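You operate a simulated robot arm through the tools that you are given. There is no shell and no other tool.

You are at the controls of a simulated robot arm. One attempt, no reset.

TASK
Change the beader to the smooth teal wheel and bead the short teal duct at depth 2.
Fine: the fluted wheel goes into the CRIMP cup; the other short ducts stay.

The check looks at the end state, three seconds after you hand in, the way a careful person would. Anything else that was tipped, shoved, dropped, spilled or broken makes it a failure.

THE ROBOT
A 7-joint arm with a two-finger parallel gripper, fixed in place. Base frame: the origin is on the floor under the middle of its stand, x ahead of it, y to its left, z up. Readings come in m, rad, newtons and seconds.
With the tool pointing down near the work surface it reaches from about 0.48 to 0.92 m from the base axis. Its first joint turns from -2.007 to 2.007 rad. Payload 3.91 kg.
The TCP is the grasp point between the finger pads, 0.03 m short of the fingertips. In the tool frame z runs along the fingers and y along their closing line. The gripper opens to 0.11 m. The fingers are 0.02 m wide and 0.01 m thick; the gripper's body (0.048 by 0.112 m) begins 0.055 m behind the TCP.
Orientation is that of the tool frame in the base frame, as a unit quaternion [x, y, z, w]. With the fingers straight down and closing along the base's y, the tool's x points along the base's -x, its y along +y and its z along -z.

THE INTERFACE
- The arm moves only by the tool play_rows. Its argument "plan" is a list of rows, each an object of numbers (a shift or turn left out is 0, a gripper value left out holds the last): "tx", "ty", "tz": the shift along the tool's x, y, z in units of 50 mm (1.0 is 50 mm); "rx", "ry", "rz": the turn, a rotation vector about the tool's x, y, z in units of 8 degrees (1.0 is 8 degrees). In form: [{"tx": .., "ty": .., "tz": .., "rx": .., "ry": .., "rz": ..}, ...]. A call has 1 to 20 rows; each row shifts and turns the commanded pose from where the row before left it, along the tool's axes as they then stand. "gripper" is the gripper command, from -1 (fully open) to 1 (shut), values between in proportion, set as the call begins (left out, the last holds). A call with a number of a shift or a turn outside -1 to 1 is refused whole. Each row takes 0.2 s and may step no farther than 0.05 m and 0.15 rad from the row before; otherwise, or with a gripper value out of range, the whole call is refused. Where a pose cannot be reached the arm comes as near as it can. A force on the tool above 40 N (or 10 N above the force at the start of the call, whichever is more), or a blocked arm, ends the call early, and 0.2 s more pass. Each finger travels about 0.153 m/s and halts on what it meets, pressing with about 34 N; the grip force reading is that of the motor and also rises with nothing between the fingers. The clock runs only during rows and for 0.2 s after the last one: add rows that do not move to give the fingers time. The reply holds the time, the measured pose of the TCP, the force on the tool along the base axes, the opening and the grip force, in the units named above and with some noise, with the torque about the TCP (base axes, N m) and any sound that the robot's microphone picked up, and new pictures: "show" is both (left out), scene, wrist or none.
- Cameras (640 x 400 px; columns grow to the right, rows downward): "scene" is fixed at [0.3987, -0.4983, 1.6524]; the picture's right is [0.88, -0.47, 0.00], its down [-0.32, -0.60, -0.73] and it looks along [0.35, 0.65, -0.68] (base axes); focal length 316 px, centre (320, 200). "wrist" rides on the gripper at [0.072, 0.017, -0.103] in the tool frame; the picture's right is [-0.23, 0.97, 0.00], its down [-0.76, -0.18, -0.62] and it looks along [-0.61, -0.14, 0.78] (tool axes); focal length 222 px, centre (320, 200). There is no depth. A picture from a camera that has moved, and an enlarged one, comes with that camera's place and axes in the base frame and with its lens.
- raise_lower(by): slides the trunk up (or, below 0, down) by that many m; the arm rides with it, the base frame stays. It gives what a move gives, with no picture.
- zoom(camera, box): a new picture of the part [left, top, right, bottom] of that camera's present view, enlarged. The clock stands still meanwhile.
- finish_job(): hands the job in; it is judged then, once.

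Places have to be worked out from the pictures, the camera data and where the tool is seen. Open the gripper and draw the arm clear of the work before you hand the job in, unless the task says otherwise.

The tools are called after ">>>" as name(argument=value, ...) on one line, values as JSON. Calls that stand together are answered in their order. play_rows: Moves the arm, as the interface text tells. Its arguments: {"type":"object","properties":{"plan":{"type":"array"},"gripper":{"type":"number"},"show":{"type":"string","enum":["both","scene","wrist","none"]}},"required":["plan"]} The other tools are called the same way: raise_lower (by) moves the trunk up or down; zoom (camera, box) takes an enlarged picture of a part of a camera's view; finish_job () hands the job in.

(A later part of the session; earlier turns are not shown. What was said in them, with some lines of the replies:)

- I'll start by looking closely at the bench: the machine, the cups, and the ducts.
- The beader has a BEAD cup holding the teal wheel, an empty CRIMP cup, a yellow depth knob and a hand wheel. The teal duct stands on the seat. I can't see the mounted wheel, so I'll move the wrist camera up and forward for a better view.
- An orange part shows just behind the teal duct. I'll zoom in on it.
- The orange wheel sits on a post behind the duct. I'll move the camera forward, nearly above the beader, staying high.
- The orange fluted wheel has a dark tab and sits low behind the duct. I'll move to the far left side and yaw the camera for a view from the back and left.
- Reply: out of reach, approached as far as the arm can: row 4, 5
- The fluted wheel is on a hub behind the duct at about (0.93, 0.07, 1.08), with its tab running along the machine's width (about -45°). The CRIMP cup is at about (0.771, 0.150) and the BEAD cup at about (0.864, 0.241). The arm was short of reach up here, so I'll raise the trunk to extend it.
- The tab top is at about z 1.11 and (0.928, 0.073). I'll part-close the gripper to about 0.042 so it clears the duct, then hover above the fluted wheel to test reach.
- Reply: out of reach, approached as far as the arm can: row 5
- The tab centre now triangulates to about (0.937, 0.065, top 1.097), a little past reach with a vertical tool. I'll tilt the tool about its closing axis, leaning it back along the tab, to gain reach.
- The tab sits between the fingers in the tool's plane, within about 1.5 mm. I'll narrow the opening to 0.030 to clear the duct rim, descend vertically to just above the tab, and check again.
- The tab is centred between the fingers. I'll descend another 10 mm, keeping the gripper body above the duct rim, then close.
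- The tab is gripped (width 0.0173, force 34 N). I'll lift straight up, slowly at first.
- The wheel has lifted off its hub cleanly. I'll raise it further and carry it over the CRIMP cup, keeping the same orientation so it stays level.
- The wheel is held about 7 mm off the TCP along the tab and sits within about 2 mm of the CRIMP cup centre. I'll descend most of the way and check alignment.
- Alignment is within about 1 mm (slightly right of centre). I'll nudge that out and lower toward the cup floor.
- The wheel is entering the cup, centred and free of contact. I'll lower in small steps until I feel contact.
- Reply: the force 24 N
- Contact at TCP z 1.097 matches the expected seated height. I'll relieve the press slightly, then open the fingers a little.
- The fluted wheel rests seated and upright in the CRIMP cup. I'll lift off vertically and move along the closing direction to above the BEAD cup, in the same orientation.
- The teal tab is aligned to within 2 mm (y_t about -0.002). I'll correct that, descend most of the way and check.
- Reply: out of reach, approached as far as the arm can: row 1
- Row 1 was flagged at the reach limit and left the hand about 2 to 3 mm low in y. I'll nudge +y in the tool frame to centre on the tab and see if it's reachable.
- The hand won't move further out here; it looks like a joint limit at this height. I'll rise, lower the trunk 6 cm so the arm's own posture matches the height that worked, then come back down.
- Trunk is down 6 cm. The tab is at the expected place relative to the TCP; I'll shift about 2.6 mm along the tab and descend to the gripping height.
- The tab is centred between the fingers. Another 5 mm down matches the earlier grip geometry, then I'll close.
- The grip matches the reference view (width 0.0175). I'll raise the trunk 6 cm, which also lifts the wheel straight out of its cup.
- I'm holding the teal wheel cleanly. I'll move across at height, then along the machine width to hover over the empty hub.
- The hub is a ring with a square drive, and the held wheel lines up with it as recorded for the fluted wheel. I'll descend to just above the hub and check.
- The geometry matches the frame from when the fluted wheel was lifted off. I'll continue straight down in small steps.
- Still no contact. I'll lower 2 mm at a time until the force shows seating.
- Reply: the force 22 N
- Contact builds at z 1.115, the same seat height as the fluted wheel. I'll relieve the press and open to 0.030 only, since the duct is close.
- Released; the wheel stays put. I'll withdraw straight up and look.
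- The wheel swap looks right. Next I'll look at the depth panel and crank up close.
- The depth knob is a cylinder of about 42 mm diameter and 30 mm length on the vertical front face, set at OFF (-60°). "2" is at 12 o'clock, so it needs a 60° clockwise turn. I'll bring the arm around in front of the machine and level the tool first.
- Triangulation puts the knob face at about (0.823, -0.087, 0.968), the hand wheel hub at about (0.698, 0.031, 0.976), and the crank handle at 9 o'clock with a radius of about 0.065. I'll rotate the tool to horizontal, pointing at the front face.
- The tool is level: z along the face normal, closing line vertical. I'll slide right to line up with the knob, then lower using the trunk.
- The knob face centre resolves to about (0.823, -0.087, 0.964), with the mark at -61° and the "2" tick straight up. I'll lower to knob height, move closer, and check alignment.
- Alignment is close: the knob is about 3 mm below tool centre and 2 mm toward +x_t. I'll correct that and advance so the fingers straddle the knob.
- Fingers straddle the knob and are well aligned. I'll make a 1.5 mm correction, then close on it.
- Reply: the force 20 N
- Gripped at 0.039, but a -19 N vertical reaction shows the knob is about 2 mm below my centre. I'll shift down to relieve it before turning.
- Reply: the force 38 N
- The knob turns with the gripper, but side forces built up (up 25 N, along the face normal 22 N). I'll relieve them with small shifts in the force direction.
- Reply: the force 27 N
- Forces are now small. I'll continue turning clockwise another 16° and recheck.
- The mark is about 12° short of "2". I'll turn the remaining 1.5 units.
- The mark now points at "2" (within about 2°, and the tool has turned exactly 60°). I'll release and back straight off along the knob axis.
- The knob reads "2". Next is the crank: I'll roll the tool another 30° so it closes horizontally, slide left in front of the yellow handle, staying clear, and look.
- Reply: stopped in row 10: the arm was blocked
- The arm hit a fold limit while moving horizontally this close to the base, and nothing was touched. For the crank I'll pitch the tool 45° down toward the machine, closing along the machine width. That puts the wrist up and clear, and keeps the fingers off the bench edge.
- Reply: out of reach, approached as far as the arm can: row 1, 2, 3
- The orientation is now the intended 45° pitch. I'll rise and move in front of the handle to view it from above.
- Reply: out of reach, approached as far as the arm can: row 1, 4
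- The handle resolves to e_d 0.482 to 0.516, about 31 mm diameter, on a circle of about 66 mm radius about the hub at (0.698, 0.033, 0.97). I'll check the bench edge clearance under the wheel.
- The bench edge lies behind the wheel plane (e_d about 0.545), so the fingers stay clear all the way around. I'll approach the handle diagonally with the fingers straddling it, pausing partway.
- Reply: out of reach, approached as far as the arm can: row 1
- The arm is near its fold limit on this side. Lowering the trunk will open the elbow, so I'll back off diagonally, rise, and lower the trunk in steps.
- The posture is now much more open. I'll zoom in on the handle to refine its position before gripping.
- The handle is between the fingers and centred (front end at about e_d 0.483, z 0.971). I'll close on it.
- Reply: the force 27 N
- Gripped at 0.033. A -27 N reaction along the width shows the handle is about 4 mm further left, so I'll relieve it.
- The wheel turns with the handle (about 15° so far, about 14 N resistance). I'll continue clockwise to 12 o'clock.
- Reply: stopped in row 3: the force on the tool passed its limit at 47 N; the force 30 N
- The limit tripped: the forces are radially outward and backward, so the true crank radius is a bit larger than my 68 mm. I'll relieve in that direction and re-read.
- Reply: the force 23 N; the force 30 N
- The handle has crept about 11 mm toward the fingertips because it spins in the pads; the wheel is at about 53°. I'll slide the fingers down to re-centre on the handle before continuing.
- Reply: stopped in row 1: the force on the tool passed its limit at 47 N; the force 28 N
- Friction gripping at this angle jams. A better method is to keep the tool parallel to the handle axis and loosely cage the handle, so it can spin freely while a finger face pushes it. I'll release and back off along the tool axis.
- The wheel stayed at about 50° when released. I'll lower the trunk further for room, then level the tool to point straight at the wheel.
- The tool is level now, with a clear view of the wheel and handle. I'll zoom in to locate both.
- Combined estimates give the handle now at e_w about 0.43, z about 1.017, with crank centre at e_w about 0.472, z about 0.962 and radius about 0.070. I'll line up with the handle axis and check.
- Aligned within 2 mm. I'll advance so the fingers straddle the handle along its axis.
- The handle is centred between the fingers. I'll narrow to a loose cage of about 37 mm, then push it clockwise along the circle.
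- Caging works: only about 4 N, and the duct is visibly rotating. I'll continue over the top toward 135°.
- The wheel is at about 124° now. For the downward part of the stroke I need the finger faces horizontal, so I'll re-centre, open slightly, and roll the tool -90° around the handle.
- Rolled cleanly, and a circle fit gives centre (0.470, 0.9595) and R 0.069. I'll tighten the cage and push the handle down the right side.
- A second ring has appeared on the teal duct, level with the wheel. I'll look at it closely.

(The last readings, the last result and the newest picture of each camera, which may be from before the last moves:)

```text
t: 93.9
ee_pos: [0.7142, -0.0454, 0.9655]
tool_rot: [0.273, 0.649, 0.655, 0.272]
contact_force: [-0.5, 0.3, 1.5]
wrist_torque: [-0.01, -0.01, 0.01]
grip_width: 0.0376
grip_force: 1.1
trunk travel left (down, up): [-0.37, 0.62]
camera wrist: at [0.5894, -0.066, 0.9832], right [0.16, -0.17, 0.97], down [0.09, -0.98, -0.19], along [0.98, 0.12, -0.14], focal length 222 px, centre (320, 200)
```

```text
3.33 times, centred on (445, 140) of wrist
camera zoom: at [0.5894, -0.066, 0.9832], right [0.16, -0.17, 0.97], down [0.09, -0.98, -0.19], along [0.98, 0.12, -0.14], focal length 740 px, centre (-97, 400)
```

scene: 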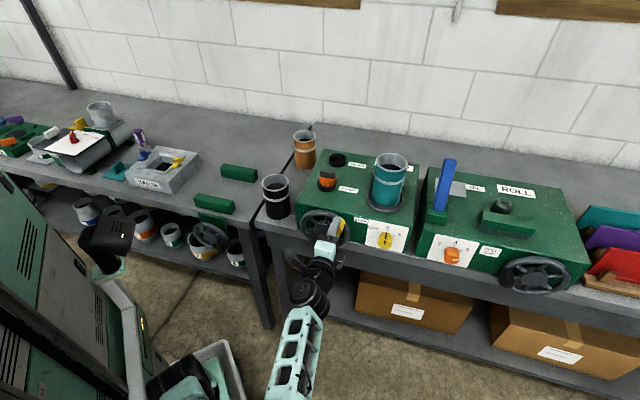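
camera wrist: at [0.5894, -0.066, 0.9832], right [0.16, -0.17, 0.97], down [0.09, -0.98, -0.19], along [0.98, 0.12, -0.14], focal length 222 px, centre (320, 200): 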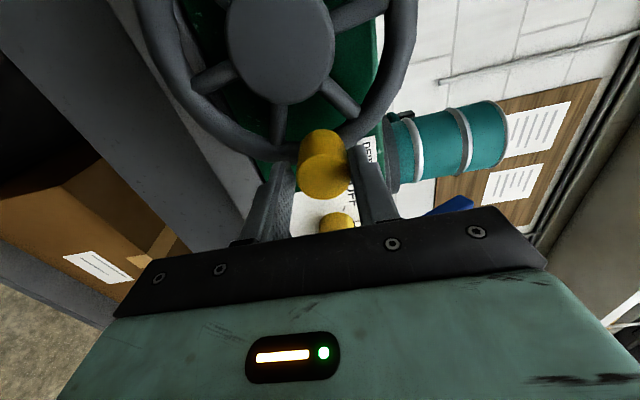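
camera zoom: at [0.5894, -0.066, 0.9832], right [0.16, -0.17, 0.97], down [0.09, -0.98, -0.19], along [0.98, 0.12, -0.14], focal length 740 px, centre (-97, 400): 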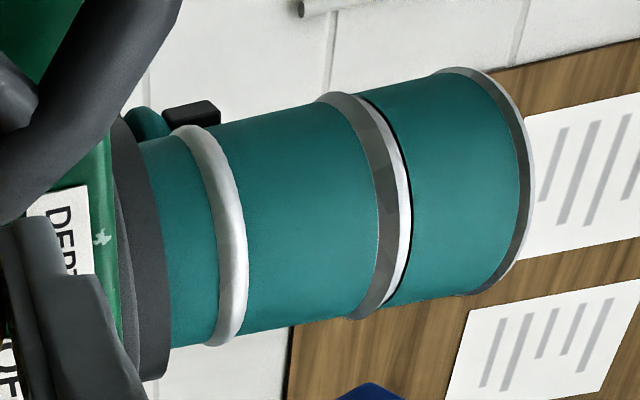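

A smooth round bead has formed all round. To see whether it is complete or still growing, I'll continue cranking a bit further and compare.

>>> play_rows(plan=[{"tx": 0.0, "ty": -0.2884}, {"tx": 0.0599, "ty": -0.2822}, {"tx": 0.1174, "ty": -0.2636}, {"tx": 0.1696, "ty": -0.2334}, {}], show="wrist")

>>> zoom(camera="scene", box=[355, 145, 425, 220])

>>> zoom(camera="scene", box=[270, 150, 430, 270])

>>> zoom(camera="wrist", box=[240, 90, 460, 250])

```text
t: 94.5
ee_pos: [0.715, -0.0454, 0.9508]
tool_rot: [0.272, 0.643, 0.659, 0.28]
contact_force: [0.7, 3.1, 27.8]
wrist_torque: [0.15, -0.21, -0.06]
grip_width: 0.0508
grip_force: 14.3
trunk travel left (down, up): [-0.37, 0.62]
stopped in row 3: the force on the tool passed its limit at 47 N (the readings are from after the stop); the commanded pose is now the measured one
camera wrist: at [0.5892, -0.065, 0.9653], right [0.14, -0.18, 0.97], down [0.08, -0.98, -0.19], along [0.99, 0.11, -0.12], focal length 222 px, centre (320, 200)
```

wrist: 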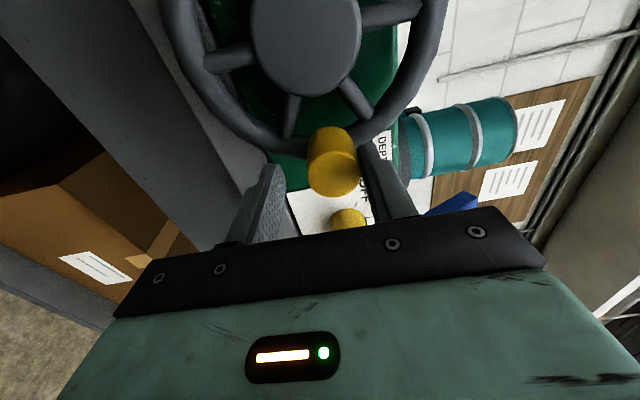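

```text
5.33 times, centred on (390, 182) of scene
camera zoom: at [0.3987, -0.4983, 1.6524], right [0.88, -0.47, 0.0], down [-0.32, -0.6, -0.73], along [0.35, 0.65, -0.68], focal length 1688 px, centre (-53, 293)
```

zoom: 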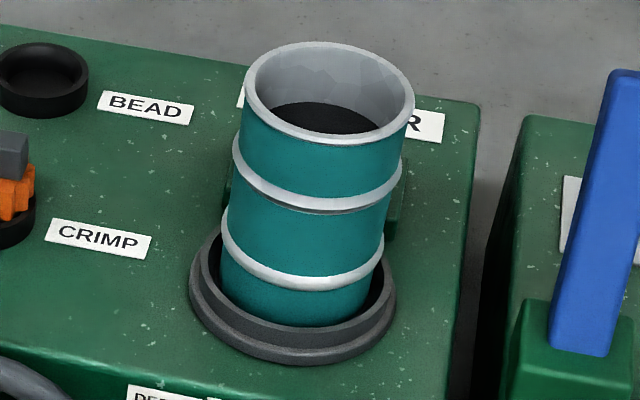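

```text
3.33 times, centred on (350, 210) of scene
camera zoom: at [0.3987, -0.4983, 1.6524], right [0.88, -0.47, 0.0], down [-0.32, -0.6, -0.73], along [0.35, 0.65, -0.68], focal length 1055 px, centre (220, 167)
```

zoom: 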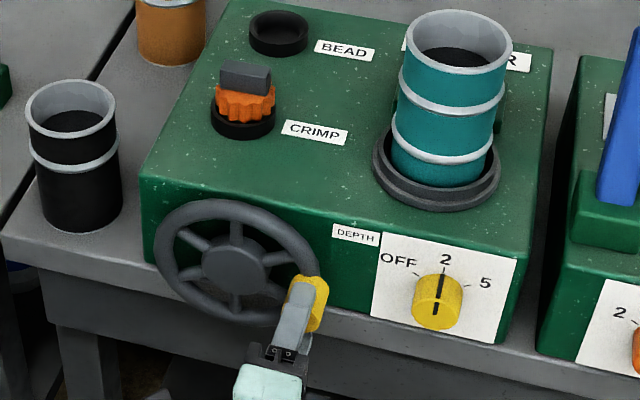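

```text
2.50 times, centred on (350, 170) of wrist
camera zoom: at [0.5892, -0.065, 0.9653], right [0.14, -0.18, 0.97], down [0.08, -0.98, -0.19], along [0.99, 0.11, -0.12], focal length 555 px, centre (245, 275)
```

zoom: 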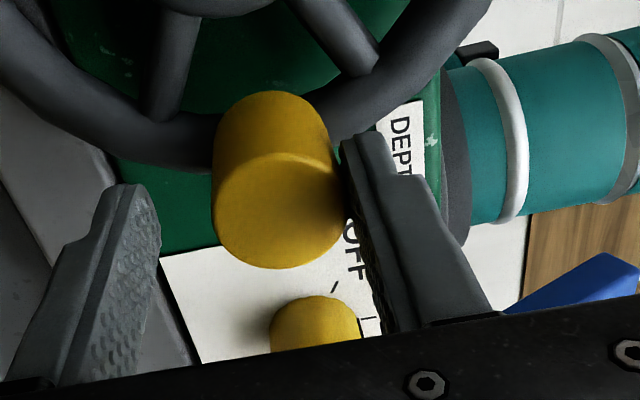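

The crank has hit its end stop at about 180° and the bead is unchanged, so the stroke is complete. I'll relieve the pressure, open, and back straight off.

>>> play_rows(plan=[{"ty": 0.15}, {"ty": 0.1}, {}], gripper=-0.1, show="none")

>>> play_rows(plan=[{"tz": -0.5}, {"tz": -0.8}, {"tz": -0.8}, {}], show="both")

>>> zoom(camera="scene", box=[250, 120, 430, 280])

```text
t: 95.3
ee_pos: [0.7134, -0.0458, 0.9581]
tool_rot: [0.273, 0.645, 0.657, 0.278]
contact_force: [-0.9, -0.7, 0.3]
wrist_torque: [0.01, -0.02, 0.0]
grip_width: 0.0603
grip_force: 0.0
trunk travel left (down, up): [-0.37, 0.62]
```

```text
t: 96.3
ee_pos: [0.6394, -0.1198, 0.9565]
tool_rot: [0.274, 0.645, 0.657, 0.278]
contact_force: [-0.4, -0.2, -0.1]
wrist_torque: [0.0, -0.01, 0.01]
grip_width: 0.0607
grip_force: 0.1
trunk travel left (down, up): [-0.37, 0.62]
camera wrist: at [0.5135, -0.1398, 0.9722], right [0.15, -0.18, 0.97], down [0.09, -0.98, -0.19], along [0.99, 0.11, -0.13], focal length 222 px, centre (320, 200)
```

scene: 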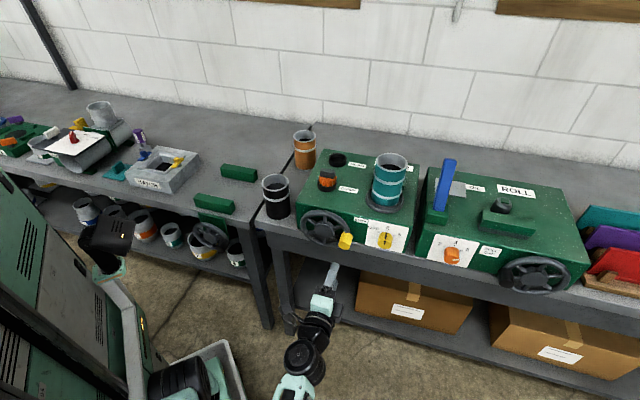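
wrist: 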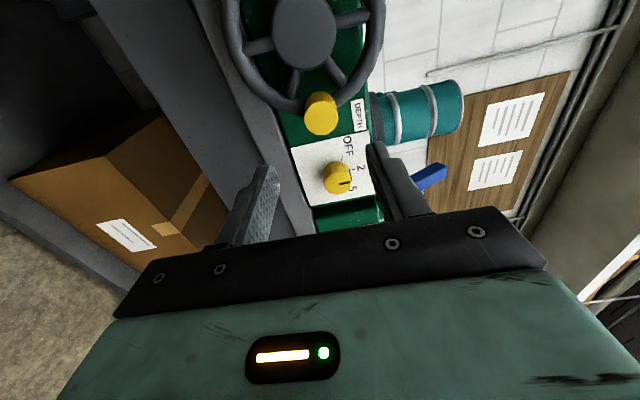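

```text
2.50 times, centred on (340, 200) of scene
camera zoom: at [0.3987, -0.4983, 1.6524], right [0.88, -0.47, 0.0], down [-0.32, -0.6, -0.73], along [0.35, 0.65, -0.68], focal length 791 px, centre (270, 200)
```

zoom: 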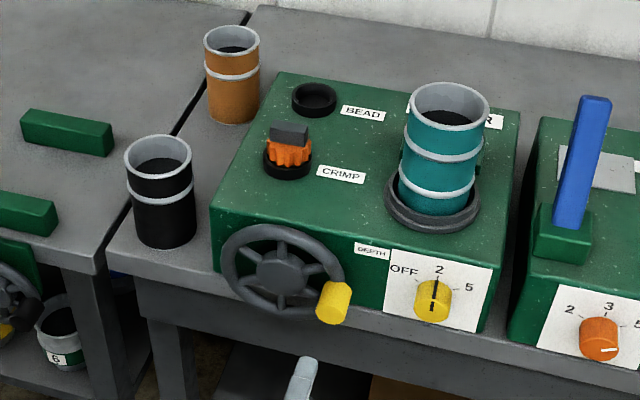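

Everything looks right: bead formed, knob at 2, fluted wheel in the CRIMP cup, and the other ducts unmoved. I'll draw the arm further clear by raising the trunk and opening the gripper, then do a last check.

>>> raise_lower(by=0.3)

>>> play_rows(plan=[{}, {}], gripper=-1, show="both")

>>> zoom(camera="scene", box=[300, 130, 430, 220])

>>> zoom(camera="wrist", box=[160, 0, 480, 220])

```text
t: 99.3
ee_pos: [0.6393, -0.1196, 1.2563]
tool_rot: [0.274, 0.645, 0.658, 0.277]
contact_force: [0.5, 0.4, -0.3]
wrist_torque: [-0.02, 0.0, 0.01]
grip_width: 0.0604
grip_force: 0.0
trunk travel left (down, up): [-0.67, 0.32]
```

```text
t: 99.9
ee_pos: [0.6388, -0.1198, 1.2586]
tool_rot: [0.274, 0.644, 0.658, 0.278]
contact_force: [-0.5, -0.1, 0.9]
wrist_torque: [0.0, -0.02, -0.01]
grip_width: 0.1102
grip_force: 0.0
trunk travel left (down, up): [-0.67, 0.32]
camera wrist: at [0.5139, -0.1397, 1.2721], right [0.15, -0.18, 0.97], down [0.08, -0.98, -0.19], along [0.99, 0.11, -0.13], focal length 222 px, centre (320, 200)
```

scene: 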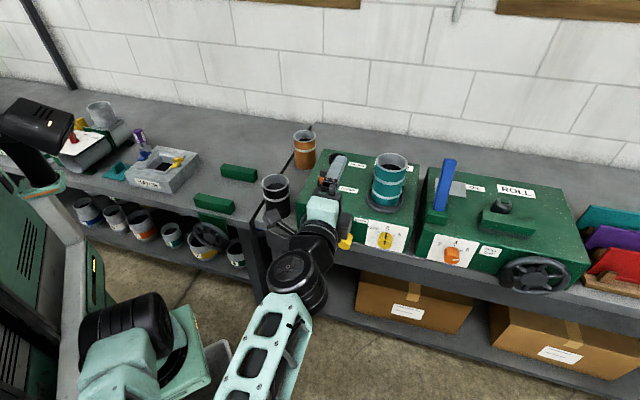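
wrist: 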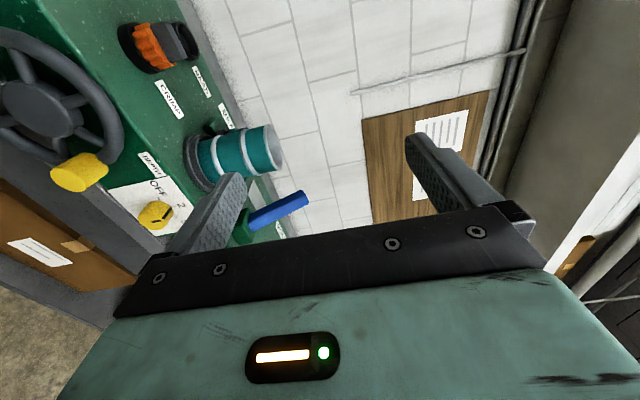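

```text
4.44 times, centred on (365, 175) of scene
camera zoom: at [0.3987, -0.4983, 1.6524], right [0.88, -0.47, 0.0], down [-0.32, -0.6, -0.73], along [0.35, 0.65, -0.68], focal length 1407 px, centre (120, 311)
```

zoom: 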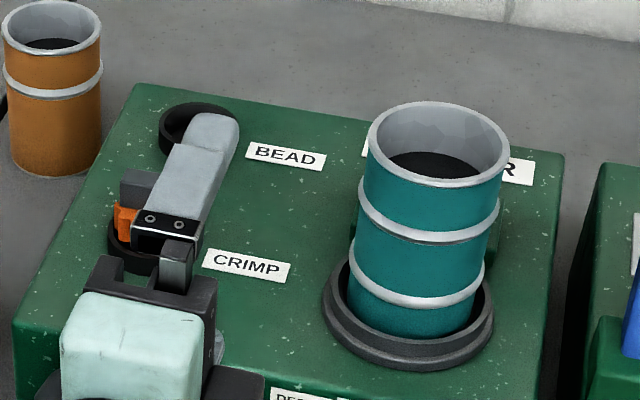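

```text
1.82 times, centred on (320, 110) of wrist
camera zoom: at [0.5139, -0.1397, 1.2721], right [0.15, -0.18, 0.97], down [0.08, -0.98, -0.19], along [0.99, 0.11, -0.13], focal length 404 px, centre (320, 364)
```

zoom: 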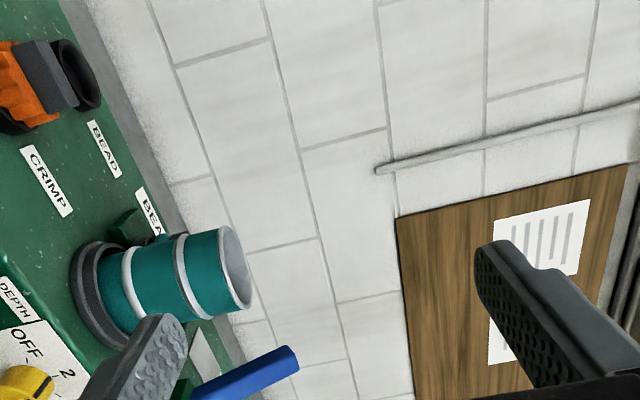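

The bead is fully formed with the teal wheel mounted, the knob is at 2, the fluted wheel sits in the CRIMP cup, the other ducts are untouched, and the open gripper is well clear. Handing in.

>>> finish_job()

```text
The job is handed in.
```

The teal duct is beaded at depth 2 with the smooth teal wheel, and the job is handed in.

- **Wheels:** the smooth teal wheel is on the beader's hub. The fluted wheel is seated upright in the CRIMP cup.
- **Depth:** the knob was turned from OFF to 2 and left there.
- **Bead:** I turned the crank clockwise from 9 o'clock to its end stop at about 3 o'clock. A smooth bead shows around the visible side of the duct. I did not turn the crank back.
- **Everything else:** the black and orange ducts stayed where they were, and nothing was tipped or dropped. The gripper is open and the arm is clear of the bench.

I tripped the force limit a few times while cranking: first from gripping the handle too tightly, and last when the crank reached its end stop. I saw no damage or shift from this in the pictures afterwards.
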